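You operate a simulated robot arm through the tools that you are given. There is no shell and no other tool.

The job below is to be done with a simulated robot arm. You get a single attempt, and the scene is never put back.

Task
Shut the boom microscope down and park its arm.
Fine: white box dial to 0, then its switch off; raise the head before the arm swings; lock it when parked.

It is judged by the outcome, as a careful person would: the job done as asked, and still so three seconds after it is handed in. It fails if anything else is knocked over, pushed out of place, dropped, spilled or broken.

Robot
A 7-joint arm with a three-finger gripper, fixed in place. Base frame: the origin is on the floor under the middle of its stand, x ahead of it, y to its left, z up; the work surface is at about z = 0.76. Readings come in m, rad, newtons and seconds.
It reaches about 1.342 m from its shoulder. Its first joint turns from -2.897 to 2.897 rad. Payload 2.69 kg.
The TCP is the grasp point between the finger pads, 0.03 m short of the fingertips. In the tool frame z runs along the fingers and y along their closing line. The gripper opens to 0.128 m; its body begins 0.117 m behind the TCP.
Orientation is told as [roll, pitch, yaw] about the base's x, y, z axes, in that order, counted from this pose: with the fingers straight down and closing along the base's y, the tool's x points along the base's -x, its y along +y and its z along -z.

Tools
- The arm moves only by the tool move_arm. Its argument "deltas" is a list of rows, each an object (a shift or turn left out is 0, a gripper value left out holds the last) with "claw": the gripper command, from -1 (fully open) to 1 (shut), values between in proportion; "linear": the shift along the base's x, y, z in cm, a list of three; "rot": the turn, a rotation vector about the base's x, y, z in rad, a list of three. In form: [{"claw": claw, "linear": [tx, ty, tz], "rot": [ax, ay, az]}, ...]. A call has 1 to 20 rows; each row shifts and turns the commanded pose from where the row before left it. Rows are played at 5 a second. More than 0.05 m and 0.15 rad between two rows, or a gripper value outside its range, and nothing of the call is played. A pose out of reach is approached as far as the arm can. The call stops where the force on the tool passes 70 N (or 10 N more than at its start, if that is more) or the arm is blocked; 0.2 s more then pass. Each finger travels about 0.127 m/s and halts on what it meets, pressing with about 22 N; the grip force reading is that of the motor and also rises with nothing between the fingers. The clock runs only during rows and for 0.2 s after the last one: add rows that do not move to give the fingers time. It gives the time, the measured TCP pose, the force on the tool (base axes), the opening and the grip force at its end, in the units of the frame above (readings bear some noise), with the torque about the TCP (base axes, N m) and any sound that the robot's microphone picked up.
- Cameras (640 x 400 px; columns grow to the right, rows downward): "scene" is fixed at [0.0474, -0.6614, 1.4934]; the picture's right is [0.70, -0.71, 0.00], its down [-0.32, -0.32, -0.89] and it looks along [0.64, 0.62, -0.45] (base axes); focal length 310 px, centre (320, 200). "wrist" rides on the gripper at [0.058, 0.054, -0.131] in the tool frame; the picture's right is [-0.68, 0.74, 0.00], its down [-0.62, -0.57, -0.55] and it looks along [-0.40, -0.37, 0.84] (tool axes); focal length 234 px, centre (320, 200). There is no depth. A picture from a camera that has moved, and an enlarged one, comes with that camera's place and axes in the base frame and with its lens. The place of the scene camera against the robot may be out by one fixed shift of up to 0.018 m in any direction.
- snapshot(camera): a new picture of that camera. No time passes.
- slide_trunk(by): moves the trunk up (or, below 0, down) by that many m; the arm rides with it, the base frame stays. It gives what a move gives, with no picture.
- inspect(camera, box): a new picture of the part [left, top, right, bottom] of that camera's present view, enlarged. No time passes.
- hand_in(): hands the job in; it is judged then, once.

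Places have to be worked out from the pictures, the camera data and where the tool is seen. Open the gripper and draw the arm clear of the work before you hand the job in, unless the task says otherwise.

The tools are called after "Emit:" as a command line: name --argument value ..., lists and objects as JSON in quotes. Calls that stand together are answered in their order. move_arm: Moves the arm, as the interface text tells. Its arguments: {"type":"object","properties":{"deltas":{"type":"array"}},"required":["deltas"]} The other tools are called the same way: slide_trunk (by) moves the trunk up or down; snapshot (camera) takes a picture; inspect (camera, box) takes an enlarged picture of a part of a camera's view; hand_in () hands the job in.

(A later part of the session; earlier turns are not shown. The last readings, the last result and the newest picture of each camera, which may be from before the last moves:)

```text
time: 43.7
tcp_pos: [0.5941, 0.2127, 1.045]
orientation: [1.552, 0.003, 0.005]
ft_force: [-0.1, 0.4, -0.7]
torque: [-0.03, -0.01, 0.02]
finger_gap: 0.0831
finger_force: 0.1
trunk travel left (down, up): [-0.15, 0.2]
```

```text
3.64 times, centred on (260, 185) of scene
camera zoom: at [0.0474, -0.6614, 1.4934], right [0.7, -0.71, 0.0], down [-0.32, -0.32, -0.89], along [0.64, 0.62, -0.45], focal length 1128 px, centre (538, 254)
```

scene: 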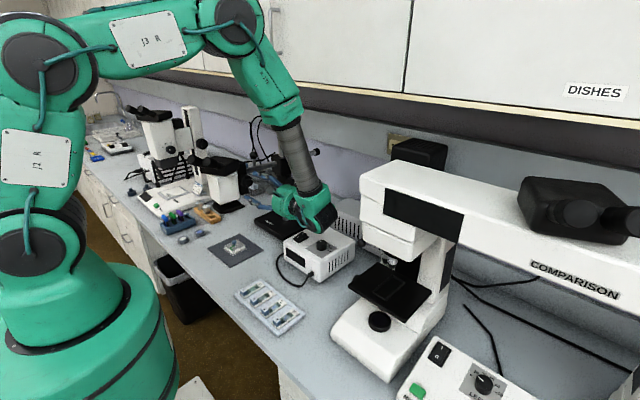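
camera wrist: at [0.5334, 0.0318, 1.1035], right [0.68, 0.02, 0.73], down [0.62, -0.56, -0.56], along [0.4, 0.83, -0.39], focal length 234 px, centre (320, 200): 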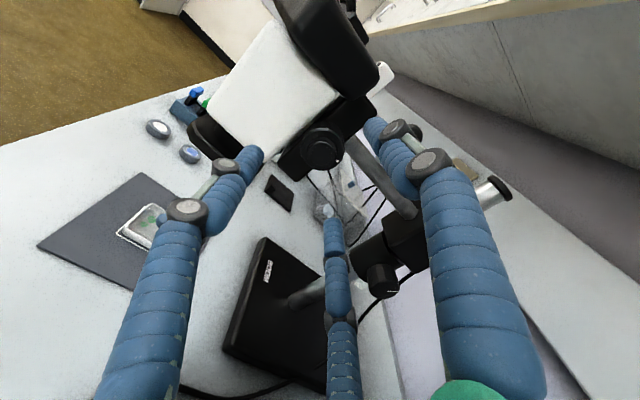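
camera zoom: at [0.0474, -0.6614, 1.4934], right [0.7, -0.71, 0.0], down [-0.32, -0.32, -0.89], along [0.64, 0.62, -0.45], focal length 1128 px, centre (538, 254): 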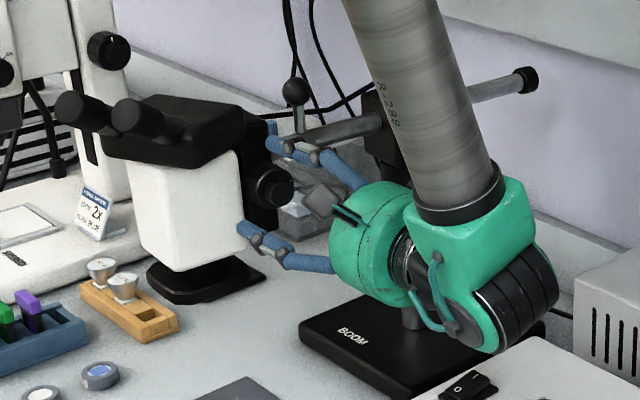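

The fingers surround the knob and there's no contact yet. I'll close gently on it and read the forces.

Emit:
move_arm --deltas '[{"claw": 0}, {"claw": 0.2}, {"claw": 0.35}, {"claw": 0.45}, {}]'

Emit:
inspect --camera "wrist" --box '[240, 80, 420, 240]'

```text
time: 44.9
tcp_pos: [0.5946, 0.2126, 1.046]
orientation: [1.553, 0.001, 0.006]
ft_force: [-0.3, -0.4, 0.5]
torque: [0.0, 0.03, -0.01]
finger_gap: 0.0352
finger_force: 0.1
trunk travel left (down, up): [-0.15, 0.2]
```

```text
2.50 times, centred on (330, 160) of wrist
camera zoom: at [0.5369, 0.082, 1.1018], right [0.68, 0.02, 0.74], down [0.62, -0.56, -0.56], along [0.4, 0.83, -0.39], focal length 585 px, centre (295, 300)
```

zoom: 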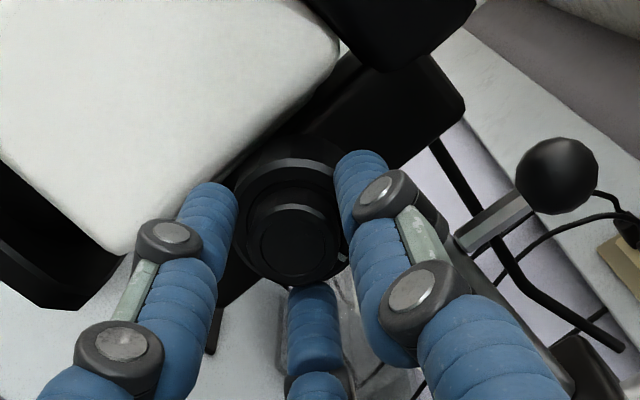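

Fingers closed to 35 mm without contact, so the tips are still just in front of the outer ring. I'll reopen a little, advance 9 mm and close again.

Emit:
move_arm --deltas '[{"claw": 0.1}, {"claw": 0, "linear": [0, 0.5, 0]}, {"linear": [0, 0.4, 0]}, {"claw": 0.2}, {"claw": 0.35}, {"claw": 0.45}, {}, {}]'

Emit:
inspect --camera "wrist" --box '[240, 80, 420, 240]'

```text
time: 46.7
tcp_pos: [0.5947, 0.2209, 1.046]
orientation: [1.553, 0.002, 0.006]
ft_force: [5.4, -0.8, -3.1]
torque: [-0.12, 0.0, -0.25]
finger_gap: 0.0441
finger_force: 6.1
trunk travel left (down, up): [-0.15, 0.2]
```

```text
2.50 times, centred on (330, 160) of wrist
camera zoom: at [0.5374, 0.091, 1.1018], right [0.68, 0.02, 0.74], down [0.62, -0.56, -0.56], along [0.4, 0.83, -0.39], focal length 585 px, centre (295, 300)
```

zoom: 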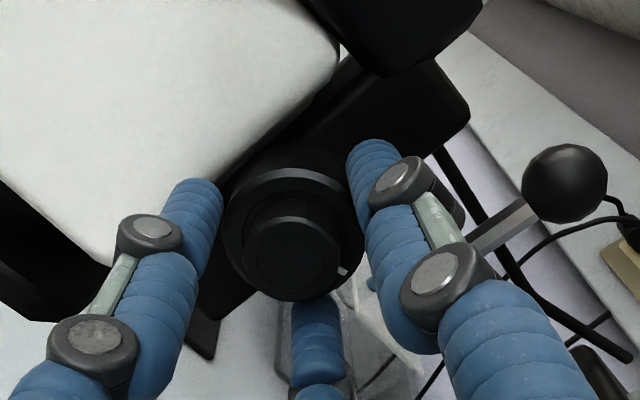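

Contact with the outer ring now at 44 mm. I'll firm up the grip and turn about +0.4 rad (clockwise seen from this side) as a test of which way the head travels.

Emit:
move_arm --deltas '[{"claw": 0.6}, {"claw": 0.7}, {}, {"rot": [0, 0.1, 0]}, {"rot": [0, 0.1, 0]}, {"rot": [0, 0.1, 0]}, {"rot": [0, 0.1, 0]}, {}]'

Emit:
inspect --camera "wrist" --box '[240, 80, 420, 240]'

Emit:
inspect --camera "scene" --box '[200, 130, 320, 240]'

```text
time: 48.5
tcp_pos: [0.5944, 0.222, 1.0466]
orientation: [1.554, 0.403, 0.005]
ft_force: [5.0, 4.1, -8.9]
torque: [-0.31, -0.01, 0.11]
finger_gap: 0.0433
finger_force: 44.9
trunk travel left (down, up): [-0.15, 0.2]
```

```text
2.50 times, centred on (330, 160) of wrist
camera zoom: at [0.5641, 0.0905, 1.1197], right [0.91, 0.02, 0.41], down [0.35, -0.56, -0.75], along [0.22, 0.83, -0.51], focal length 585 px, centre (295, 300)
```

zoom: 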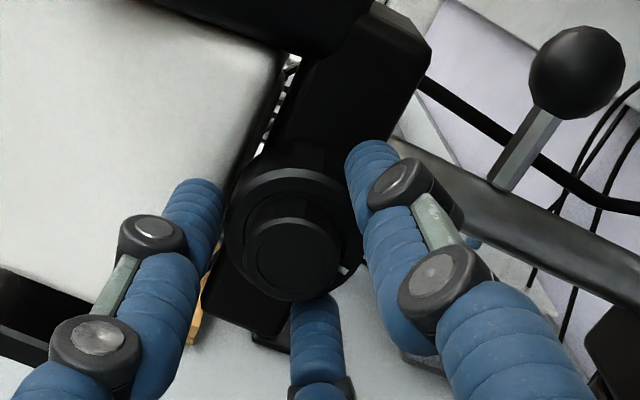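

```text
3.64 times, centred on (260, 185) of scene
camera zoom: at [0.0474, -0.6614, 1.4934], right [0.7, -0.71, 0.0], down [-0.32, -0.32, -0.89], along [0.64, 0.62, -0.45], focal length 1128 px, centre (538, 254)
```

zoom: 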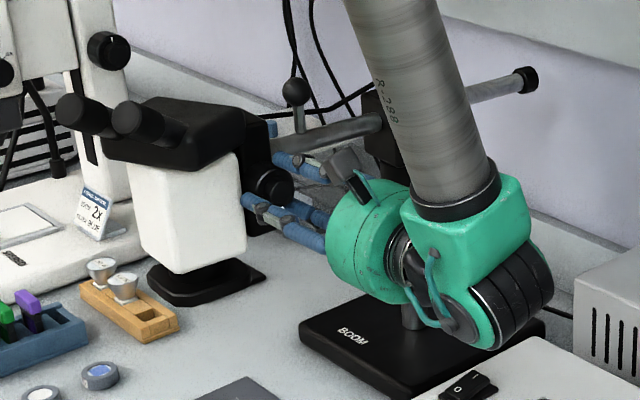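

The knob turned with the grip. I'll take a close reference view of the head from the scene camera to judge whether it moved up or down.

Emit:
inspect --camera "scene" --box '[205, 150, 285, 225]'

```text
5.33 times, centred on (245, 188) of scene
camera zoom: at [0.0474, -0.6614, 1.4934], right [0.7, -0.71, 0.0], down [-0.32, -0.32, -0.89], along [0.64, 0.62, -0.45], focal length 1655 px, centre (720, 267)
```

zoom: 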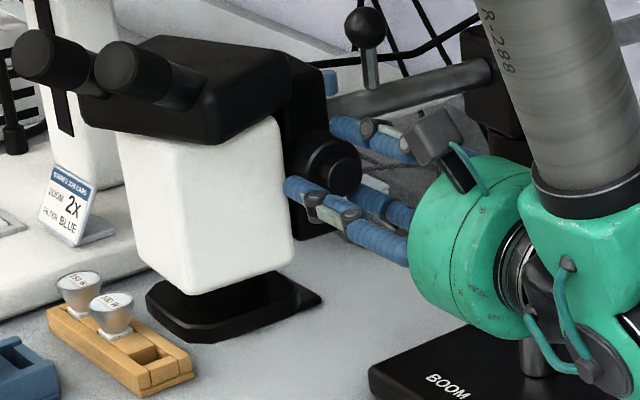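

Compared with the initial picture, the head is about 1 px (≈4 mm) lower, so positive turning lowers it. I'll turn the other way by 0.8 rad and compare.

Emit:
move_arm --deltas '[{"rot": [0, -0.1, 0]}, {"rot": [0, -0.1, 0]}, {"rot": [0, -0.1, 0]}, {"rot": [0, -0.1, 0]}, {"rot": [0, -0.1, 0]}, {"rot": [0, -0.1, 0]}, {"rot": [0, -0.1, 0]}, {"rot": [0, -0.1, 0]}, {}]'

Emit:
inspect --camera "scene" --box '[205, 150, 285, 225]'

Emit:
inspect --camera "wrist" --box '[240, 80, 420, 240]'

```text
time: 50.5
tcp_pos: [0.5951, 0.2207, 1.0447]
orientation: [1.548, -0.403, 0.004]
ft_force: [8.1, 2.4, 1.6]
torque: [-0.29, 0.0, -0.18]
finger_gap: 0.0428
finger_force: 45.6
trunk travel left (down, up): [-0.15, 0.2]
```

```text
5.33 times, centred on (245, 188) of scene
camera zoom: at [0.0474, -0.6614, 1.4934], right [0.7, -0.71, 0.0], down [-0.32, -0.32, -0.89], along [0.64, 0.62, -0.45], focal length 1655 px, centre (720, 267)
```

zoom: 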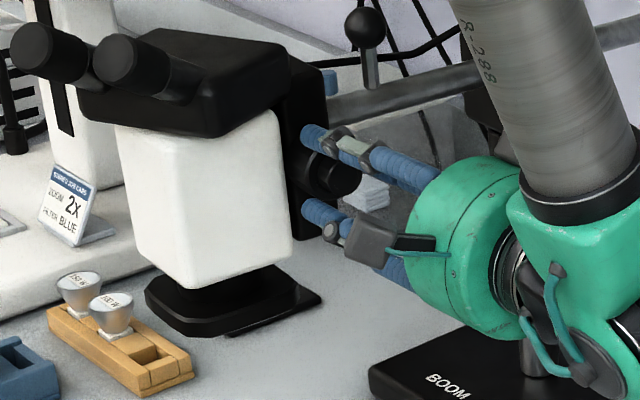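

```text
2.50 times, centred on (330, 160) of wrist
camera zoom: at [0.5199, 0.0908, 1.0744], right [0.34, 0.02, 0.94], down [0.79, -0.56, -0.27], along [0.52, 0.83, -0.2], focal length 585 px, centre (295, 300)
```

zoom: 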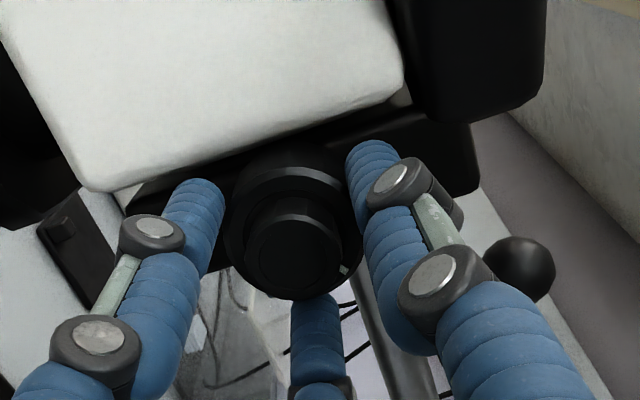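

Negative turning raises the head: about 5 mm over 0.8 rad, with the knob itself staying in place. I'll continue raising another 1.0 rad, then regrip for more strokes.

Emit:
move_arm --deltas '[{"rot": [0, -0.12, 0]}, {"rot": [0, -0.12, 0]}, {"rot": [0, -0.12, 0]}, {"rot": [0, -0.12, 0]}, {"rot": [0, -0.12, 0]}, {"rot": [0, -0.12, 0]}, {"rot": [0, -0.12, 0]}, {"rot": [0, -0.12, 0]}, {}]'

Emit:
inspect --camera "scene" --box '[205, 150, 285, 225]'

Emit:
snapshot --camera "wrist"

```text
time: 52.5
tcp_pos: [0.5944, 0.2208, 1.0454]
orientation: [1.529, -1.358, 0.027]
ft_force: [-0.3, -0.8, 0.1]
torque: [0.41, 0.62, -0.18]
finger_gap: 0.0429
finger_force: 45.1
trunk travel left (down, up): [-0.15, 0.2]
```

```text
5.33 times, centred on (245, 188) of scene
camera zoom: at [0.0474, -0.6614, 1.4934], right [0.7, -0.71, 0.0], down [-0.32, -0.32, -0.89], along [0.64, 0.62, -0.45], focal length 1655 px, centre (720, 267)
```

zoom: 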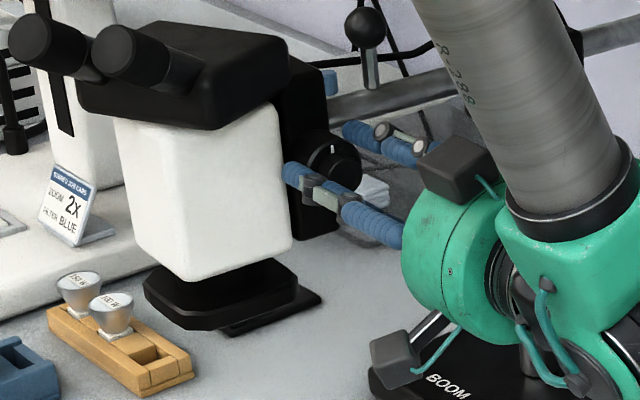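

```text
taken
camera wrist: at [0.5278, 0.0905, 1.0003], right [-0.58, 0.02, 0.82], down [0.67, -0.56, 0.49], along [0.46, 0.83, 0.31], focal length 234 px, centre (320, 200)
```

wrist: 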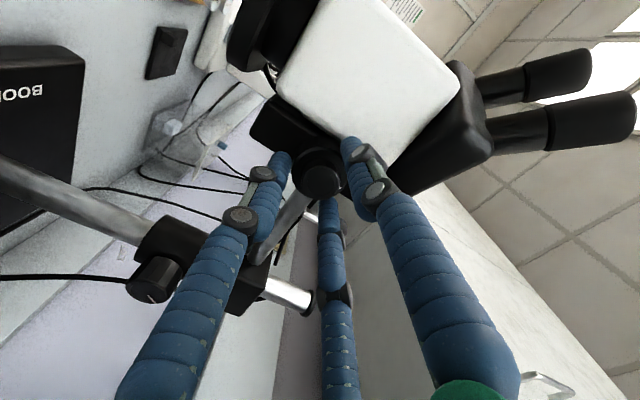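

The torque about y rose to 0.6 N m. I'll zoom in on the knob to see whether it's still turning with the fingers or has reached a stop and slipped.

Emit:
inspect --camera "wrist" --box '[260, 110, 390, 220]'

Emit:
inspect --camera "scene" --box '[240, 165, 280, 205]'

```text
3.64 times, centred on (325, 165) of wrist
camera zoom: at [0.5278, 0.0905, 1.0003], right [-0.58, 0.02, 0.82], down [0.67, -0.56, 0.49], along [0.46, 0.83, 0.31], focal length 852 px, centre (302, 327)
```

zoom: 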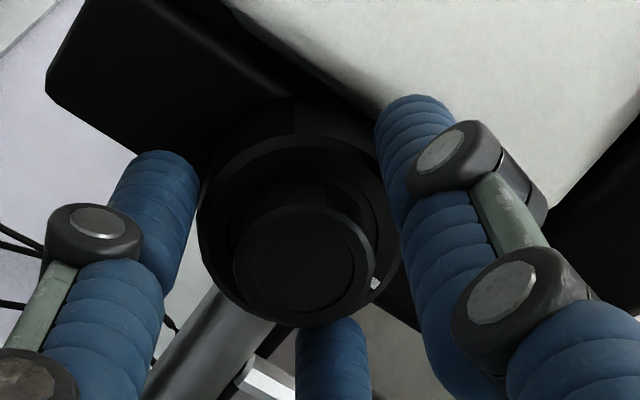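

```text
10.00 times, centred on (260, 185) of scene
camera zoom: at [0.0474, -0.6614, 1.4934], right [0.7, -0.71, 0.0], down [-0.32, -0.32, -0.89], along [0.64, 0.62, -0.45], focal length 3103 px, centre (920, 350)
```

zoom: 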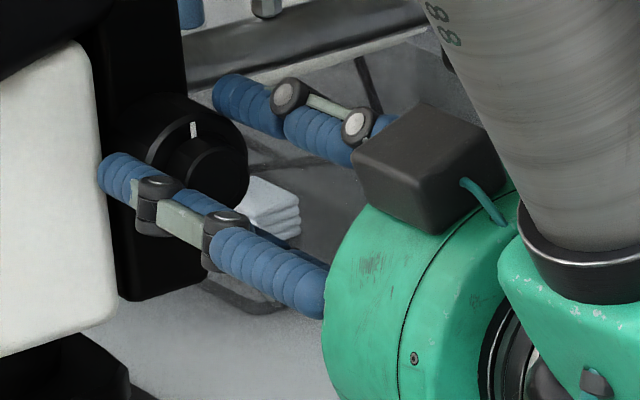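

The pointer tick is still next to the same finger, so the knob turned with the grip. The torque likely came from a fingertip brushing the head body. I'll release, retreat, unwind the wrist by 2.4 rad and regrip slightly shallower.

Emit:
move_arm --deltas '[{"claw": 0.3}, {"claw": 0}, {"claw": -0.2}, {"linear": [0, -1.5, 0]}, {"linear": [0, -1.5, 0], "rot": [0, 0.1, 0]}, {"rot": [0, 0.14, 0]}, {"rot": [0, 0.14, 0]}, {"rot": [0, 0.14, 0]}, {"rot": [0, 0.14, 0]}, {"rot": [0, 0.14, 0]}, {"rot": [0, 0.14, 0]}, {"rot": [0, 0.14, 0]}, {"rot": [0, 0.14, 0]}, {"rot": [0, 0.14, 0]}, {"rot": [0, 0.14, 0]}, {"rot": [0, 0.14, 0]}, {"rot": [0, 0.14, 0]}, {"rot": [0, 0.14, 0]}, {}]'

Emit:
snapshot --camera "wrist"

Emit:
inspect --camera "scene" --box '[205, 150, 285, 225]'

```text
time: 56.5
tcp_pos: [0.5951, 0.1901, 1.0456]
orientation: [1.555, 0.561, 0.008]
ft_force: [-0.5, -0.1, -0.8]
torque: [0.02, 0.02, 0.01]
finger_gap: 0.0769
finger_force: 0.1
trunk travel left (down, up): [-0.15, 0.2]
```

```text
taken
camera wrist: at [0.5757, 0.0598, 1.1238], right [0.96, 0.02, 0.26], down [0.23, -0.56, -0.8], along [0.13, 0.83, -0.54], focal length 234 px, centre (320, 200)
```

wrist: 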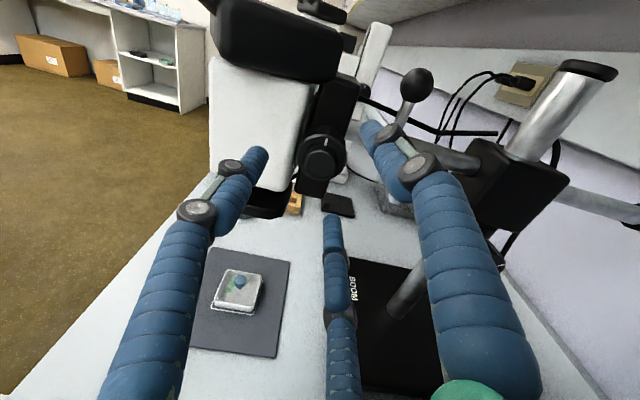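

```text
5.33 times, centred on (245, 188) of scene
camera zoom: at [0.0474, -0.6614, 1.4934], right [0.7, -0.71, 0.0], down [-0.32, -0.32, -0.89], along [0.64, 0.62, -0.45], focal length 1655 px, centre (720, 267)
```

zoom: 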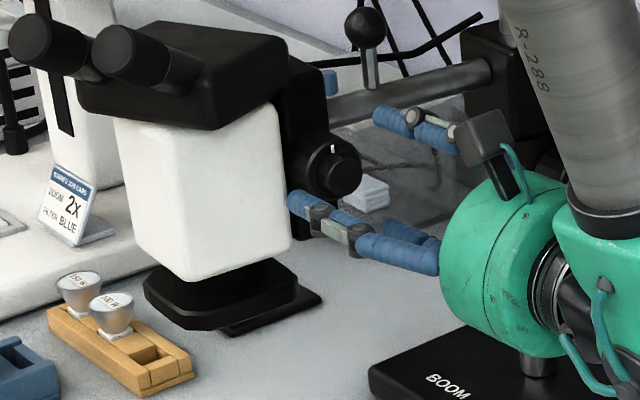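

The head holds its raised height after release. This upright view is very clear, so I'll enlarge it to look at the knob and the collar again.

Emit:
inspect --camera "wrist" --box '[270, 90, 400, 220]'

Emit:
inspect --camera "wrist" --box '[400, 50, 640, 280]'

```text
3.08 times, centred on (335, 155) of wrist
camera zoom: at [0.5757, 0.0598, 1.1238], right [0.96, 0.02, 0.26], down [0.23, -0.56, -0.8], along [0.13, 0.83, -0.54], focal length 720 px, centre (274, 338)
```

zoom: 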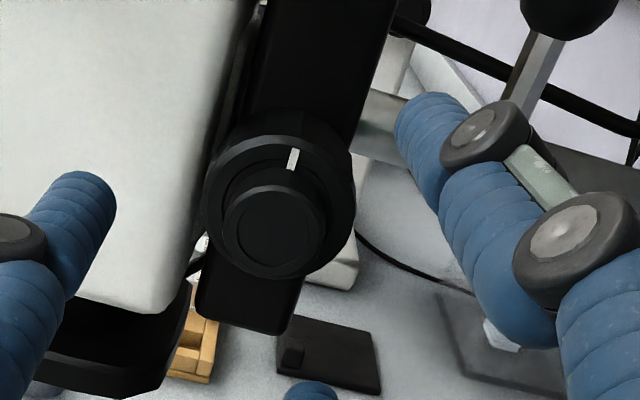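

```text
1.74 times, centred on (520, 165) of wrist
camera zoom: at [0.5757, 0.0598, 1.1238], right [0.96, 0.02, 0.26], down [0.23, -0.56, -0.8], along [0.13, 0.83, -0.54], focal length 407 px, centre (-28, 261)
```

zoom: 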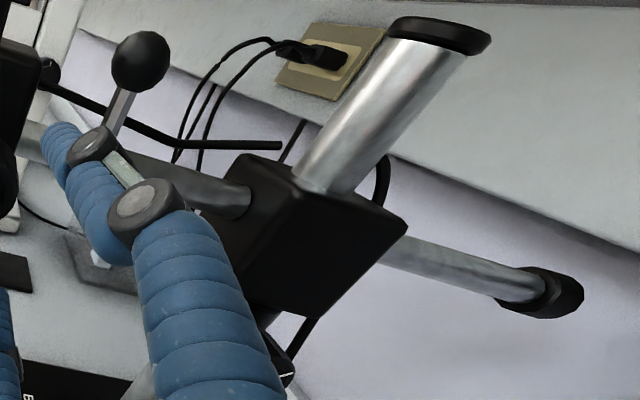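

The knob is well centred. I'll unwind a further 0.6 rad, advance to the ring, grip it, and do a long raising stroke.

Emit:
move_arm --deltas '[{"rot": [0, 0.13, 0]}, {"rot": [0, 0.13, 0]}, {"rot": [0, 0.13, 0]}, {"rot": [0, 0.13, 0]}, {"linear": [0, 1.5, 0]}, {"linear": [0, 1.35, 0]}, {"claw": 0.1}, {"claw": 0.35}, {"claw": 0.6}, {"claw": 0.7}, {}, {}]'

Emit:
inspect --camera "wrist" --box '[240, 80, 420, 240]'

```text
time: 59.1
tcp_pos: [0.5946, 0.2192, 1.0444]
orientation: [1.563, 1.081, 0.011]
ft_force: [26.6, 0.9, 1.2]
torque: [-0.34, 0.07, -1.51]
finger_gap: 0.0431
finger_force: 45.4
trunk travel left (down, up): [-0.15, 0.2]
```

```text
2.50 times, centred on (330, 160) of wrist
camera zoom: at [0.6173, 0.0886, 1.1223], right [0.97, 0.02, -0.25], down [-0.2, -0.55, -0.81], along [-0.15, 0.83, -0.53], focal length 585 px, centre (295, 300)
```

zoom: 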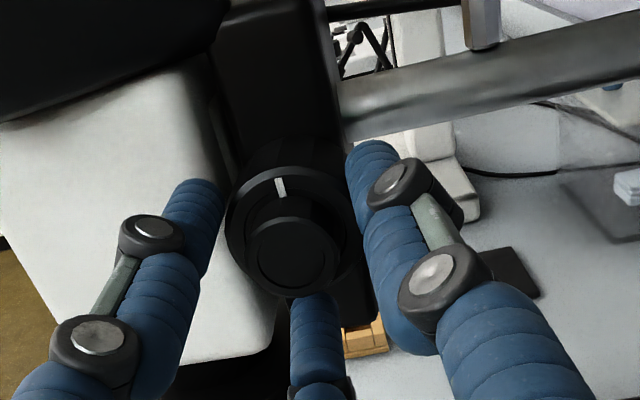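

Gripped at 43 mm with a sideways load of 27 N. I'll shift 1.5 mm in +x to relieve it and turn -2.3 rad to raise.

Emit:
move_arm --deltas '[{"linear": [0.15, 0, 0]}, {"rot": [0, -0.13, 0]}, {"rot": [0, -0.13, 0]}, {"rot": [0, -0.13, 0]}, {"rot": [0, -0.13, 0]}, {"rot": [0, -0.13, 0]}, {"rot": [0, -0.13, 0]}, {"rot": [0, -0.13, 0]}, {"rot": [0, -0.13, 0]}, {"rot": [0, -0.13, 0]}, {"rot": [0, -0.13, 0]}, {"rot": [0, -0.13, 0]}, {"rot": [0, -0.13, 0]}, {"rot": [0, -0.13, 0]}, {"rot": [0, -0.13, 0]}, {"rot": [0, -0.13, 0]}, {"rot": [0, -0.13, 0]}, {"rot": [0, -0.13, 0]}, {}]'

Emit:
inspect --camera "scene" --box '[205, 150, 285, 225]'

Emit:
inspect --camera "wrist" --box '[240, 80, 420, 240]'

```text
time: 63.1
tcp_pos: [0.5955, 0.2183, 1.0454]
orientation: [1.538, -1.132, 0.016]
ft_force: [-24.2, 1.3, 1.8]
torque: [0.02, 0.53, 0.94]
finger_gap: 0.0428
finger_force: 45.1
trunk travel left (down, up): [-0.15, 0.2]
```

```text
5.33 times, centred on (245, 188) of scene
camera zoom: at [0.0474, -0.6614, 1.4934], right [0.7, -0.71, 0.0], down [-0.32, -0.32, -0.89], along [0.64, 0.62, -0.45], focal length 1655 px, centre (720, 267)
```

zoom: 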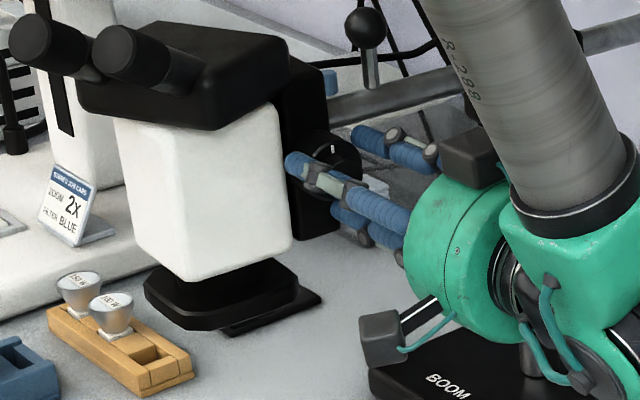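

```text
2.50 times, centred on (330, 160) of wrist
camera zoom: at [0.52, 0.0888, 1.017], right [-0.38, 0.02, 0.93], down [0.77, -0.55, 0.32], along [0.52, 0.83, 0.2], focal length 585 px, centre (295, 300)
```

zoom: 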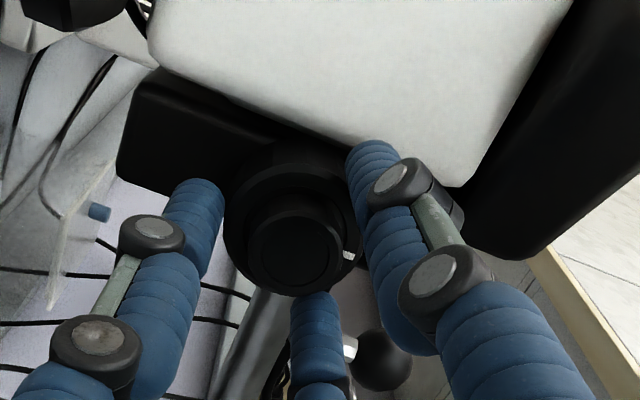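

The head didn't rise further and the pointer is still straight up while the fingers slipped, so the focus knob appears to be at its upper stop. I'll compare with the same zoom as the initial picture to see how far the head rose.

Emit:
inspect --camera "scene" --box '[205, 185, 260, 225]'

Emit:
inspect --camera "scene" --box '[195, 145, 260, 215]'

```text
10.00 times, centred on (232, 205) of scene
camera zoom: at [0.0474, -0.6614, 1.4934], right [0.7, -0.71, 0.0], down [-0.32, -0.32, -0.89], along [0.64, 0.62, -0.45], focal length 3103 px, centre (1195, 150)
```

zoom: 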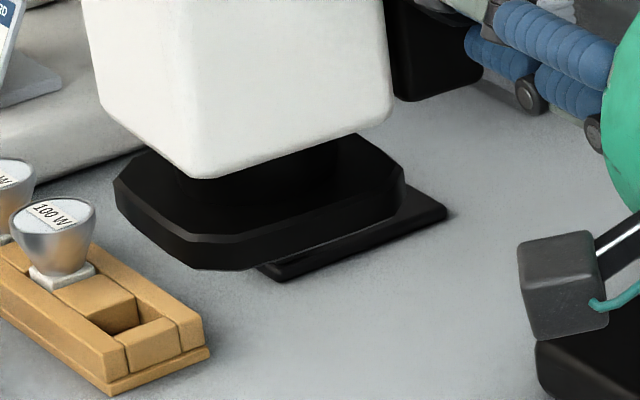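

```text
5.71 times, centred on (228, 180) of scene
camera zoom: at [0.0474, -0.6614, 1.4934], right [0.7, -0.71, 0.0], down [-0.32, -0.32, -0.89], along [0.64, 0.62, -0.45], focal length 1773 px, centre (849, 314)
```

zoom: 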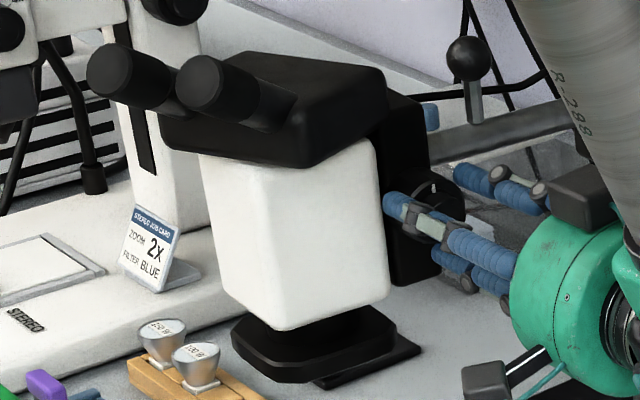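

The head rose about 18 px at 10× zoom, roughly 7–8 mm. To be sure this is a real end stop and not just slip, I'll squeeze fully and try another 0.3 rad.

Emit:
move_arm --deltas '[{"claw": 1, "linear": [-0.15, 0, 0]}, {}, {}, {"rot": [0, -0.1, 0]}, {"rot": [0, -0.1, 0]}, {"rot": [0, -0.1, 0]}, {}]'

Emit:
inspect --camera "scene" --box '[205, 150, 285, 225]'

Emit:
inspect --camera "wrist" --box '[240, 80, 420, 240]'

```text
time: 64.7
tcp_pos: [0.595, 0.2189, 1.0459]
orientation: [1.51, -1.43, 0.045]
ft_force: [-7.5, -0.3, -8.7]
torque: [-0.35, 0.52, 0.29]
finger_gap: 0.0432
finger_force: 45.1
trunk travel left (down, up): [-0.15, 0.2]
```

```text
5.33 times, centred on (245, 188) of scene
camera zoom: at [0.0474, -0.6614, 1.4934], right [0.7, -0.71, 0.0], down [-0.32, -0.32, -0.89], along [0.64, 0.62, -0.45], focal length 1655 px, centre (720, 267)
```

zoom: 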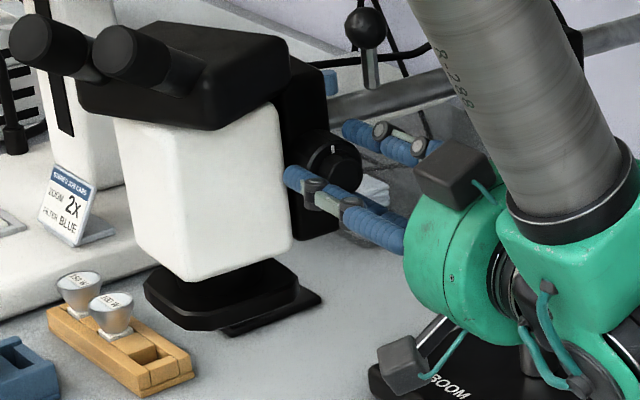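

```text
2.50 times, centred on (330, 160) of wrist
camera zoom: at [0.5313, 0.0885, 0.996], right [-0.64, 0.02, 0.77], down [0.64, -0.55, 0.54], along [0.44, 0.83, 0.34], focal length 585 px, centre (295, 300)
```

zoom: 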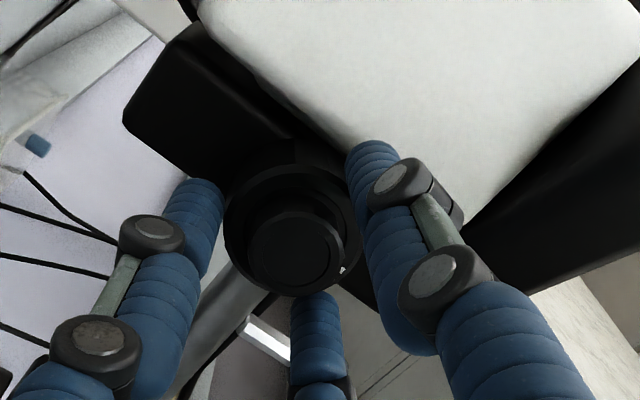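

The pointer doesn't move even at full squeeze (slip at about 0.5 N m), so the head is at its top stop, fully raised. I'll release, retreat and unwind the wrist, then head for the ball handle on the boom, which triangulates to (0.6645, 0.302, 1.117).

Emit:
move_arm --deltas '[{"claw": 0.3}, {"claw": 0}, {"claw": -0.3}, {"linear": [0, -1.5, 0]}, {"linear": [0, -1.5, 0], "rot": [0, 0.13, 0]}, {"linear": [0, 0, 0.7], "rot": [0, 0.13, 0]}, {"linear": [0, 0, 0.7], "rot": [0, 0.13, 0]}, {"linear": [0, 0, 0.7], "rot": [0, 0.13, 0]}, {"linear": [0, 0, 0.7], "rot": [0, 0.13, 0]}, {"linear": [0, 0, 0.7], "rot": [0, 0.13, 0]}, {"linear": [0, 0, 0.7], "rot": [0, 0.13, 0]}, {"linear": [0, 0, 0.7], "rot": [0, 0.13, 0]}, {"linear": [0, 0, 0.7], "rot": [0, 0.13, 0]}, {"linear": [0, 0, 0.7], "rot": [0, 0.13, 0]}, {"linear": [0, 0, 0.8], "rot": [0, 0.13, 0]}, {}]'

Emit:
snapshot --camera "wrist"

Emit:
inspect --camera "scene" --box '[205, 150, 285, 225]'

```text
time: 68.1
tcp_pos: [0.5934, 0.1898, 1.1159]
orientation: [1.553, 0.002, 0.004]
ft_force: [-0.2, -0.2, -1.0]
torque: [-0.01, -0.02, -0.01]
finger_gap: 0.0831
finger_force: 0.0
trunk travel left (down, up): [-0.15, 0.2]
```

```text
taken
camera wrist: at [0.5367, 0.0596, 1.172], right [0.68, 0.02, 0.74], down [0.62, -0.56, -0.56], along [0.4, 0.83, -0.39], focal length 234 px, centre (320, 200)
```

wrist: 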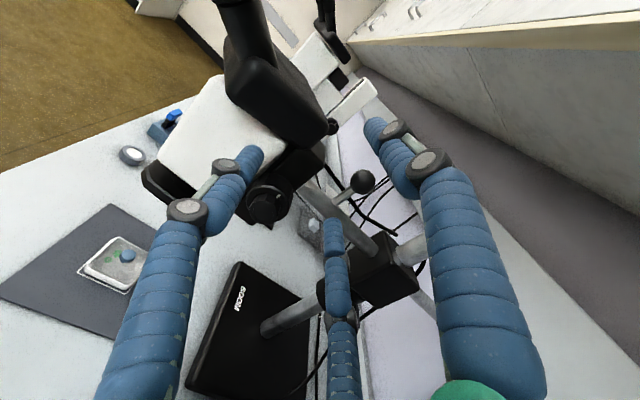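

```text
5.33 times, centred on (245, 188) of scene
camera zoom: at [0.0474, -0.6614, 1.4934], right [0.7, -0.71, 0.0], down [-0.32, -0.32, -0.89], along [0.64, 0.62, -0.45], focal length 1655 px, centre (720, 267)
```

zoom: 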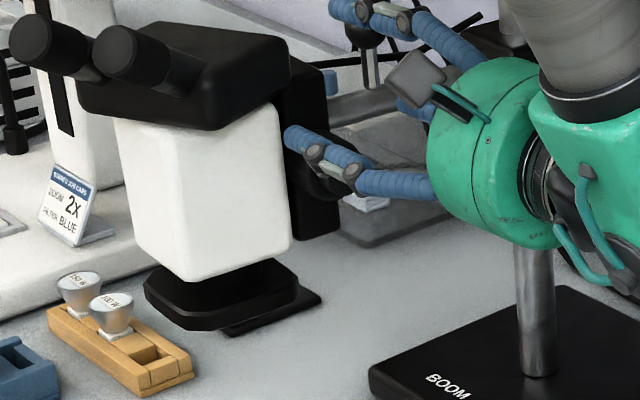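

The head stays up. I'll zoom on the ball handle and the nearby bracket to plan the grasp.

Emit:
inspect --camera "wrist" --box '[270, 130, 400, 260]'

Emit:
inspect --camera "wrist" --box '[300, 210, 440, 340]'

```text
3.08 times, centred on (335, 195) of wrist
camera zoom: at [0.5367, 0.0596, 1.172], right [0.68, 0.02, 0.74], down [0.62, -0.56, -0.56], along [0.4, 0.83, -0.39], focal length 720 px, centre (274, 215)
```

zoom: 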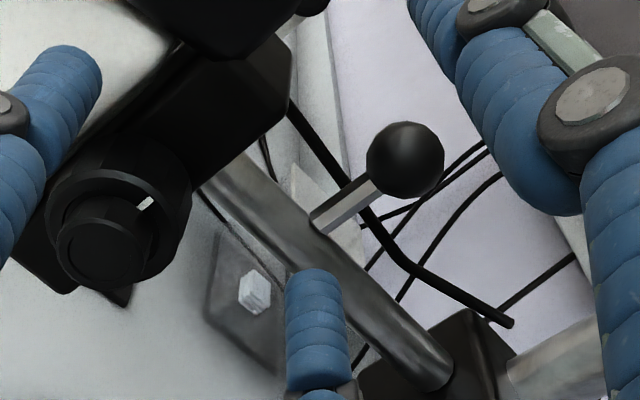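

```text
3.08 times, centred on (370, 275) of wrist
camera zoom: at [0.5367, 0.0596, 1.172], right [0.68, 0.02, 0.74], down [0.62, -0.56, -0.56], along [0.4, 0.83, -0.39], focal length 720 px, centre (166, -31)
```

zoom: 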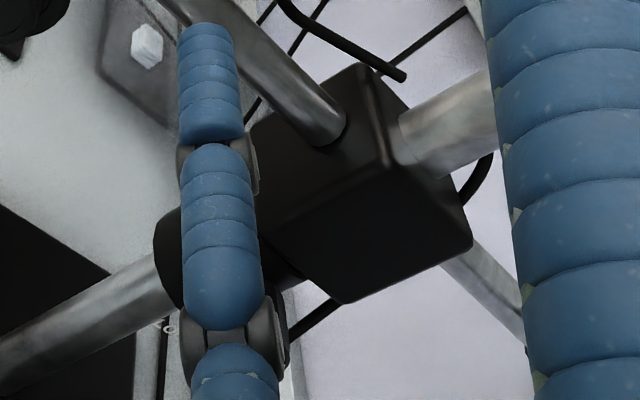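

The boom axis near the block is (0.768, 0.299, 1.059) and the ball (Ø≈30 mm) sits at about (0.666, 0.302, 1.116). The bracket's side face is at x ≈ 0.62. I'll approach with a 55 mm opening, one finger above and two straddling the stem.

Emit:
move_arm --deltas '[{"claw": 0.14, "linear": [1.5, 0.3, 0]}, {"linear": [2, 0.4, 0.1]}, {"linear": [2, 0.4, 0.1]}, {"linear": [2, 0.4, 0]}, {}]'

Emit:
snapshot --camera "wrist"

Emit:
snapshot --camera "scene"

```text
time: 69.3
tcp_pos: [0.6682, 0.2043, 1.1165]
orientation: [1.554, 0.001, 0.006]
ft_force: [0.4, 0.4, 0.4]
torque: [0.0, -0.01, -0.01]
finger_gap: 0.0552
finger_force: 0.0
trunk travel left (down, up): [-0.15, 0.2]
```

```text
taken
camera wrist: at [0.6112, 0.0732, 1.1732], right [0.68, 0.02, 0.74], down [0.62, -0.56, -0.56], along [0.4, 0.83, -0.39], focal length 234 px, centre (320, 200)
```

wrist: 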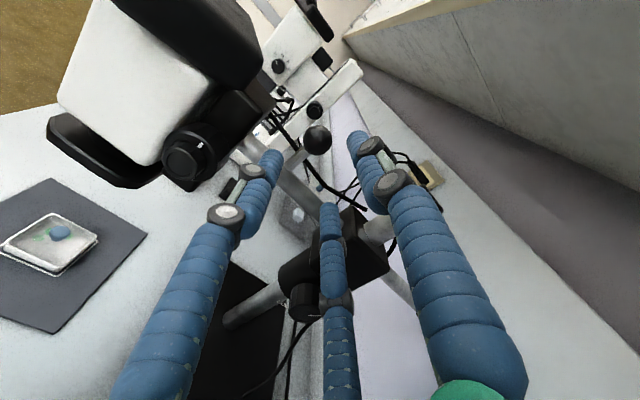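

```text
taken
```

scene: 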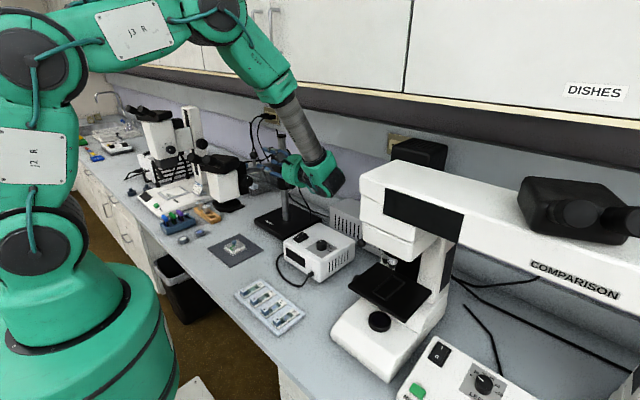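

The ball re-triangulates to about (0.664, 0.296, 1.115). I'll advance slowly so the fingers cage it.

Emit:
move_arm --deltas '[{"claw": 0.14, "linear": [-0.1, 2.5, 0]}, {"linear": [-0.1, 2.5, 0]}, {"linear": [-0.1, 2, 0]}, {"linear": [0, 1.2, 0]}, {}]'

Emit:
inspect --camera "wrist" --box '[220, 80, 420, 250]'

Emit:
inspect --camera "scene" --box '[230, 120, 330, 220]'

```text
time: 70.5
tcp_pos: [0.6665, 0.2859, 1.1179]
orientation: [1.553, 0.0, 0.005]
ft_force: [0.3, -0.3, 0.0]
torque: [-0.05, -0.01, 0.01]
finger_gap: 0.0549
finger_force: 0.1
trunk travel left (down, up): [-0.15, 0.2]
```

```text
2.35 times, centred on (320, 165) of wrist
camera zoom: at [0.6093, 0.1555, 1.1735], right [0.68, 0.02, 0.74], down [0.62, -0.56, -0.56], along [0.4, 0.83, -0.39], focal length 551 px, centre (320, 282)
```

zoom: 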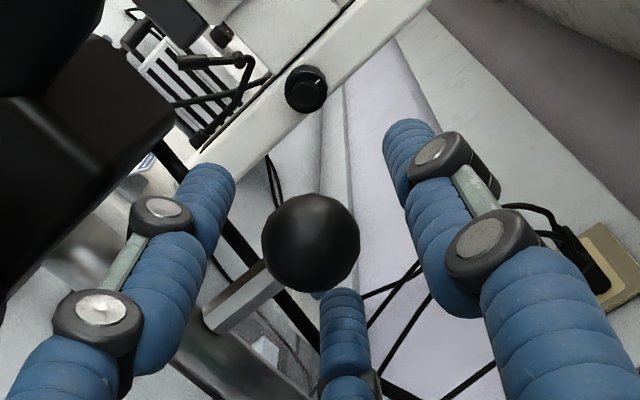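

```text
4.00 times, centred on (280, 170) of scene
camera zoom: at [0.0474, -0.6614, 1.4934], right [0.7, -0.71, 0.0], down [-0.32, -0.32, -0.89], along [0.64, 0.62, -0.45], focal length 1241 px, centre (480, 320)
```

zoom: 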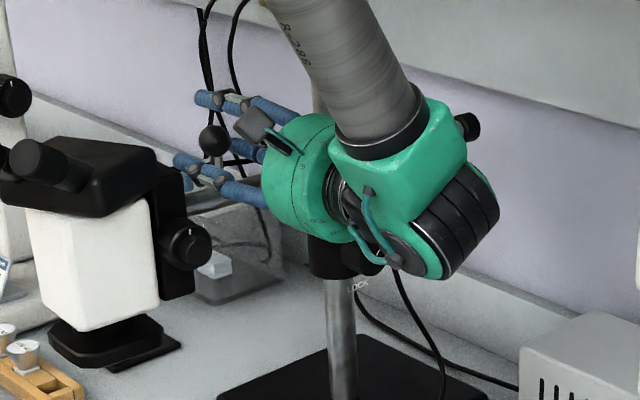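

The fingers cage the ball, which is about 5 mm to -x of the TCP. I'll centre on it and close.

Emit:
move_arm --deltas '[{"claw": 0.14, "linear": [-0.35, 0.6, -0.1]}, {"claw": 0.35}, {"claw": 0.55}, {"claw": 0.7}, {}, {}]'

Emit:
inspect --camera "wrist" --box '[220, 80, 420, 250]'

Emit:
inspect --camera "scene" --box '[200, 120, 320, 230]'

```text
time: 71.9
tcp_pos: [0.6637, 0.2938, 1.1156]
orientation: [1.554, 0.001, 0.008]
ft_force: [16.7, -1.1, -8.7]
torque: [-0.09, 0.0, -0.09]
finger_gap: 0.032
finger_force: 9.5
trunk travel left (down, up): [-0.15, 0.2]
```

```text
2.35 times, centred on (320, 165) of wrist
camera zoom: at [0.6065, 0.1616, 1.1722], right [0.68, 0.02, 0.74], down [0.62, -0.56, -0.56], along [0.4, 0.83, -0.39], focal length 551 px, centre (320, 282)
```

zoom: 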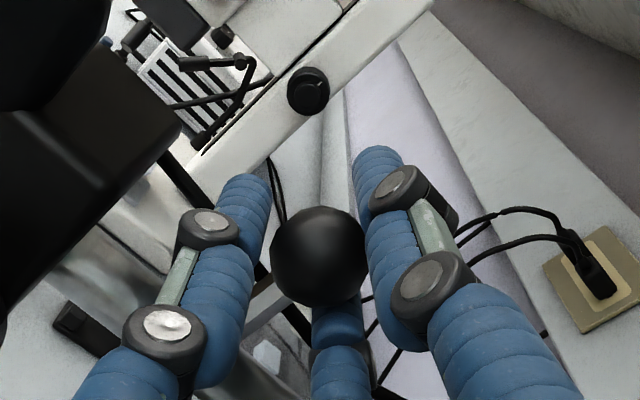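

```text
3.64 times, centred on (260, 175) of scene
camera zoom: at [0.0474, -0.6614, 1.4934], right [0.7, -0.71, 0.0], down [-0.32, -0.32, -0.89], along [0.64, 0.62, -0.45], focal length 1128 px, centre (538, 291)
```

zoom: 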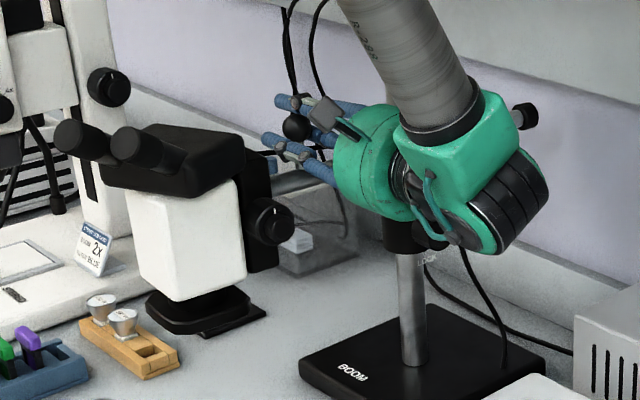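

The ball is held (gap 32 mm). I'll do a gentle test drag of 1 cm in +y to learn whether the swing is free or clamped.

Emit:
move_arm --deltas '[{"claw": 0.8, "linear": [0.15, 0.3, 0]}, {"linear": [0, 0.3, 0]}, {"linear": [0, 0.4, 0]}, {}]'

Emit:
inspect --camera "scene" --box '[200, 120, 320, 230]'

```text
time: 72.9
tcp_pos: [0.6652, 0.3032, 1.1167]
orientation: [1.552, 0.003, 0.005]
ft_force: [11.9, -0.8, -11.8]
torque: [-0.02, -0.05, 0.04]
finger_gap: 0.0302
finger_force: 12.4
trunk travel left (down, up): [-0.15, 0.2]
```

```text
3.64 times, centred on (260, 175) of scene
camera zoom: at [0.0474, -0.6614, 1.4934], right [0.7, -0.71, 0.0], down [-0.32, -0.32, -0.89], along [0.64, 0.62, -0.45], focal length 1128 px, centre (538, 291)
```

zoom: 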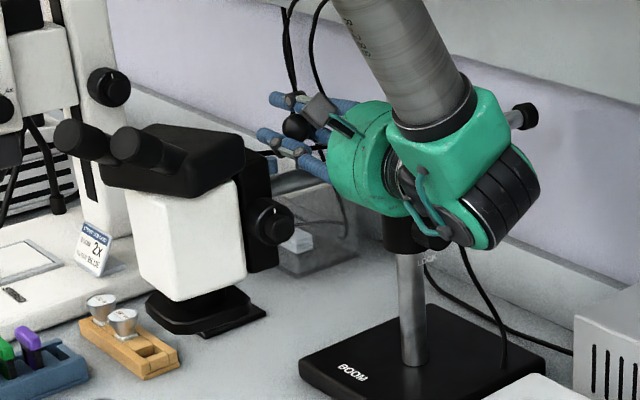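

The TCP moved 9 mm but the head didn't, so the fingers just slid over the ball along their own axis. I'll squeeze fully and pull back 1 cm as a second test of whether the swing is clamped.

Emit:
move_arm --deltas '[{"claw": 1}, {}, {}, {"linear": [0, -0.4, 0]}, {"linear": [0, -0.4, 0]}, {"linear": [0, -0.4, 0]}, {}]'

Emit:
inspect --camera "scene" --box '[200, 120, 320, 230]'

Emit:
inspect --camera "wrist" --box '[220, 80, 420, 250]'

```text
time: 74.5
tcp_pos: [0.6649, 0.2918, 1.1151]
orientation: [1.549, 0.001, 0.006]
ft_force: [18.1, 26.3, -20.0]
torque: [-0.12, 0.03, 0.34]
finger_gap: 0.0282
finger_force: 44.7
trunk travel left (down, up): [-0.15, 0.2]
```

```text
3.64 times, centred on (260, 175) of scene
camera zoom: at [0.0474, -0.6614, 1.4934], right [0.7, -0.71, 0.0], down [-0.32, -0.32, -0.89], along [0.64, 0.62, -0.45], focal length 1128 px, centre (538, 291)
```

zoom: 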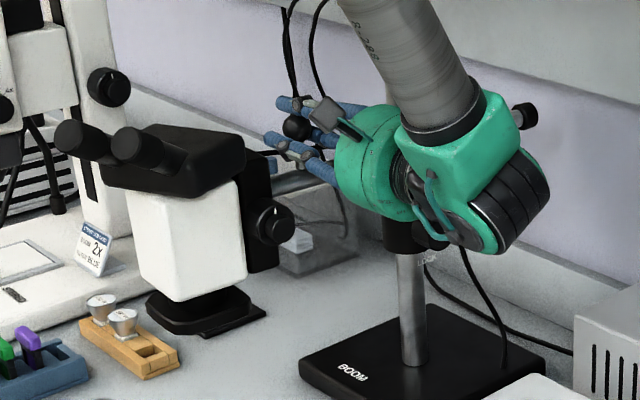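

```text
2.35 times, centred on (320, 165) of wrist
camera zoom: at [0.6078, 0.1615, 1.1716], right [0.68, 0.02, 0.73], down [0.62, -0.56, -0.56], along [0.4, 0.83, -0.39], focal length 551 px, centre (320, 282)
```

zoom: 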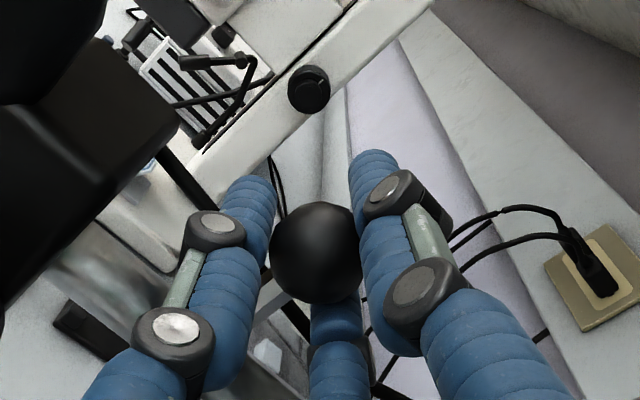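

A 26 N pull didn't move the boom, so the swing is clamped now. The LOCK knob has to be released first. I'll let go of the ball and back straight out.

Emit:
move_arm --deltas '[{"claw": 0.6}, {"claw": 0.14}, {}, {"linear": [0.2, -2.5, 0]}, {"linear": [0.1, -3, 0]}, {"linear": [0, -3, 0]}, {}]'

Emit:
snapshot --camera "wrist"

Emit:
inspect --camera "wrist" --box '[240, 200, 400, 360]'

```text
time: 76.1
tcp_pos: [0.6686, 0.2036, 1.1164]
orientation: [1.552, 0.0, 0.004]
ft_force: [0.3, 0.2, -0.1]
torque: [0.0, -0.02, 0.01]
finger_gap: 0.055
finger_force: 0.0
trunk travel left (down, up): [-0.15, 0.2]
```

```text
taken
camera wrist: at [0.6108, 0.0739, 1.1726], right [0.68, 0.02, 0.74], down [0.62, -0.55, -0.56], along [0.4, 0.83, -0.39], focal length 234 px, centre (320, 200)
```

wrist: 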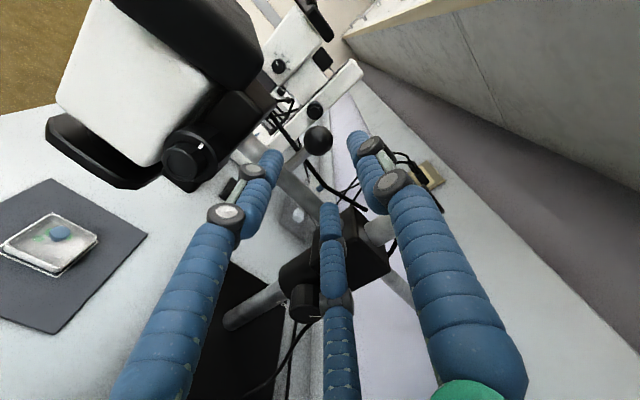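

```text
2.50 times, centred on (320, 280) of wrist
camera zoom: at [0.6108, 0.0739, 1.1726], right [0.68, 0.02, 0.74], down [0.62, -0.55, -0.56], along [0.4, 0.83, -0.39], focal length 585 px, centre (320, 0)
```

zoom: 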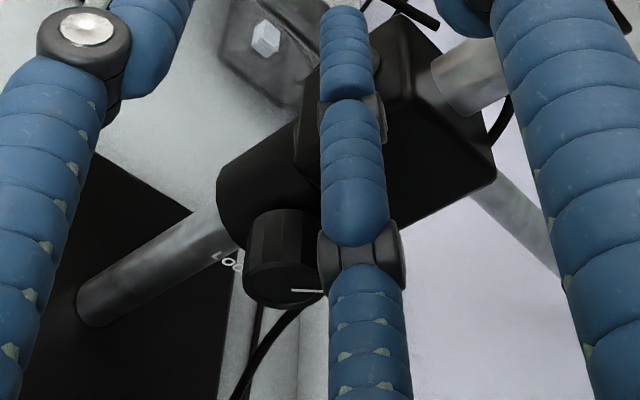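

The LOCK knob face triangulates to (0.783, 0.220, 0.986), Ø≈41 mm, axis along y. The white box (top ≤ 0.866) and grey box (x ≥ 0.885, top ≈ 0.875) leave room for the hand at z ≈ 0.985. I'll back off slightly and move in front of the knob.

Emit:
move_arm --deltas '[{"claw": -0.2, "linear": [1, -1.5, -1]}, {"linear": [2, -1.5, -2]}, {"linear": [2.5, -0.5, -2.5]}, {"linear": [2.5, 0, -2.5]}, {"linear": [2.5, 0, -2.5]}, {"linear": [1, 0, -2.5]}, {}]'

Emit:
snapshot --camera "wrist"

Emit:
snapshot --camera "scene"

```text
time: 77.7
tcp_pos: [0.7821, 0.1693, 0.9863]
orientation: [1.553, 0.001, 0.006]
ft_force: [-0.9, -0.4, -0.1]
torque: [0.03, 0.01, 0.03]
finger_gap: 0.0767
finger_force: 0.1
trunk travel left (down, up): [-0.15, 0.2]
```

```text
taken
camera wrist: at [0.7256, 0.0389, 1.0421], right [0.68, 0.02, 0.74], down [0.62, -0.56, -0.56], along [0.4, 0.83, -0.39], focal length 234 px, centre (320, 200)
```

wrist: 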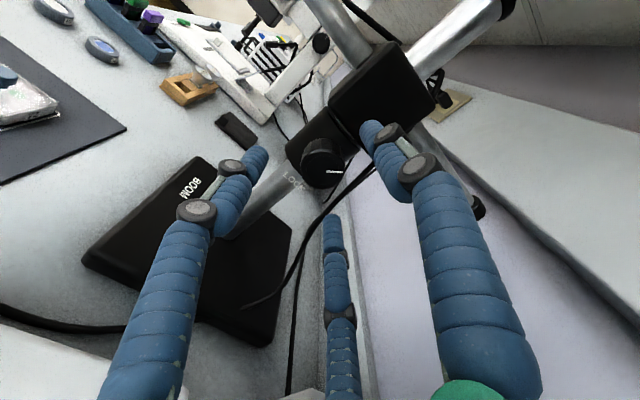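

```text
taken
```

scene: 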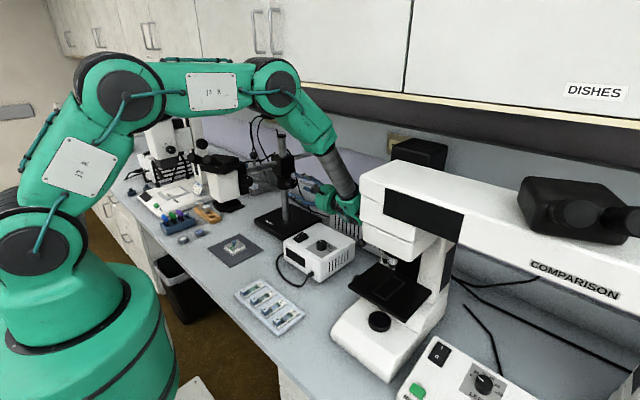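

Emit:
inspect --camera "wrist" --box '[250, 100, 390, 230]'

Emit:
inspect --camera "scene" --box '[230, 120, 400, 260]'

```text
3.08 times, centred on (320, 165) of wrist
camera zoom: at [0.7256, 0.0389, 1.0421], right [0.68, 0.02, 0.74], down [0.62, -0.56, -0.56], along [0.4, 0.83, -0.39], focal length 720 px, centre (320, 308)
```

zoom: 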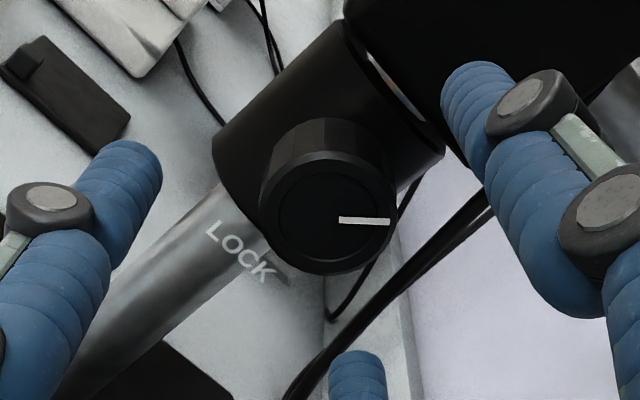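

```text
2.86 times, centred on (315, 190) of scene
camera zoom: at [0.0474, -0.6614, 1.4934], right [0.7, -0.71, 0.0], down [-0.32, -0.32, -0.89], along [0.64, 0.62, -0.45], focal length 886 px, centre (334, 229)
```

zoom: 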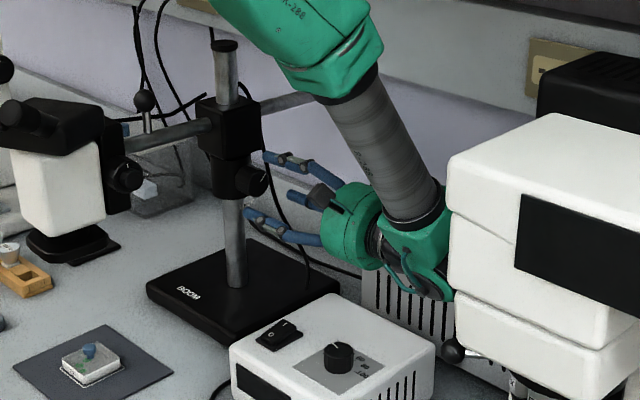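

The label LOCK sits directly below the knob, and the pointer is at about 45° up-right. The refined knob face centre is (0.7955, 0.230, 0.977). I'll align with its axis and advance partway.

Emit:
move_arm --deltas '[{"claw": -0.2, "linear": [0.7, 0.5, -0.5]}, {"linear": [0.6, 1, -0.4]}, {"linear": [0, 1, 0]}, {}]'

Emit:
inspect --camera "wrist" --box '[230, 80, 410, 240]'

```text
time: 78.7
tcp_pos: [0.7986, 0.1962, 0.9782]
orientation: [1.552, 0.0, 0.006]
ft_force: [-0.7, -0.2, -0.2]
torque: [0.02, 0.0, 0.06]
finger_gap: 0.0769
finger_force: 0.1
trunk travel left (down, up): [-0.15, 0.2]
```

```text
2.50 times, centred on (320, 160) of wrist
camera zoom: at [0.7404, 0.0643, 1.0334], right [0.68, 0.02, 0.74], down [0.62, -0.56, -0.56], along [0.4, 0.83, -0.39], focal length 585 px, centre (320, 300)
```

zoom: 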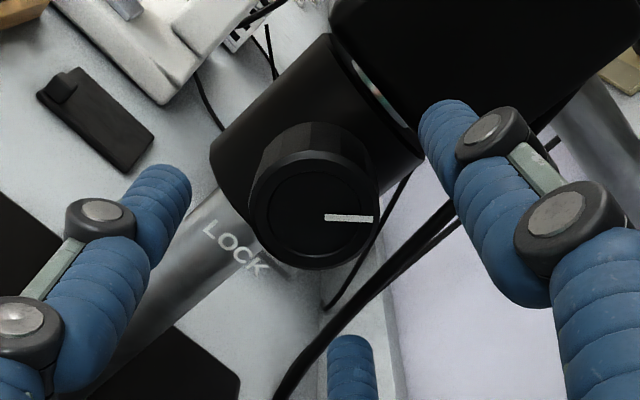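

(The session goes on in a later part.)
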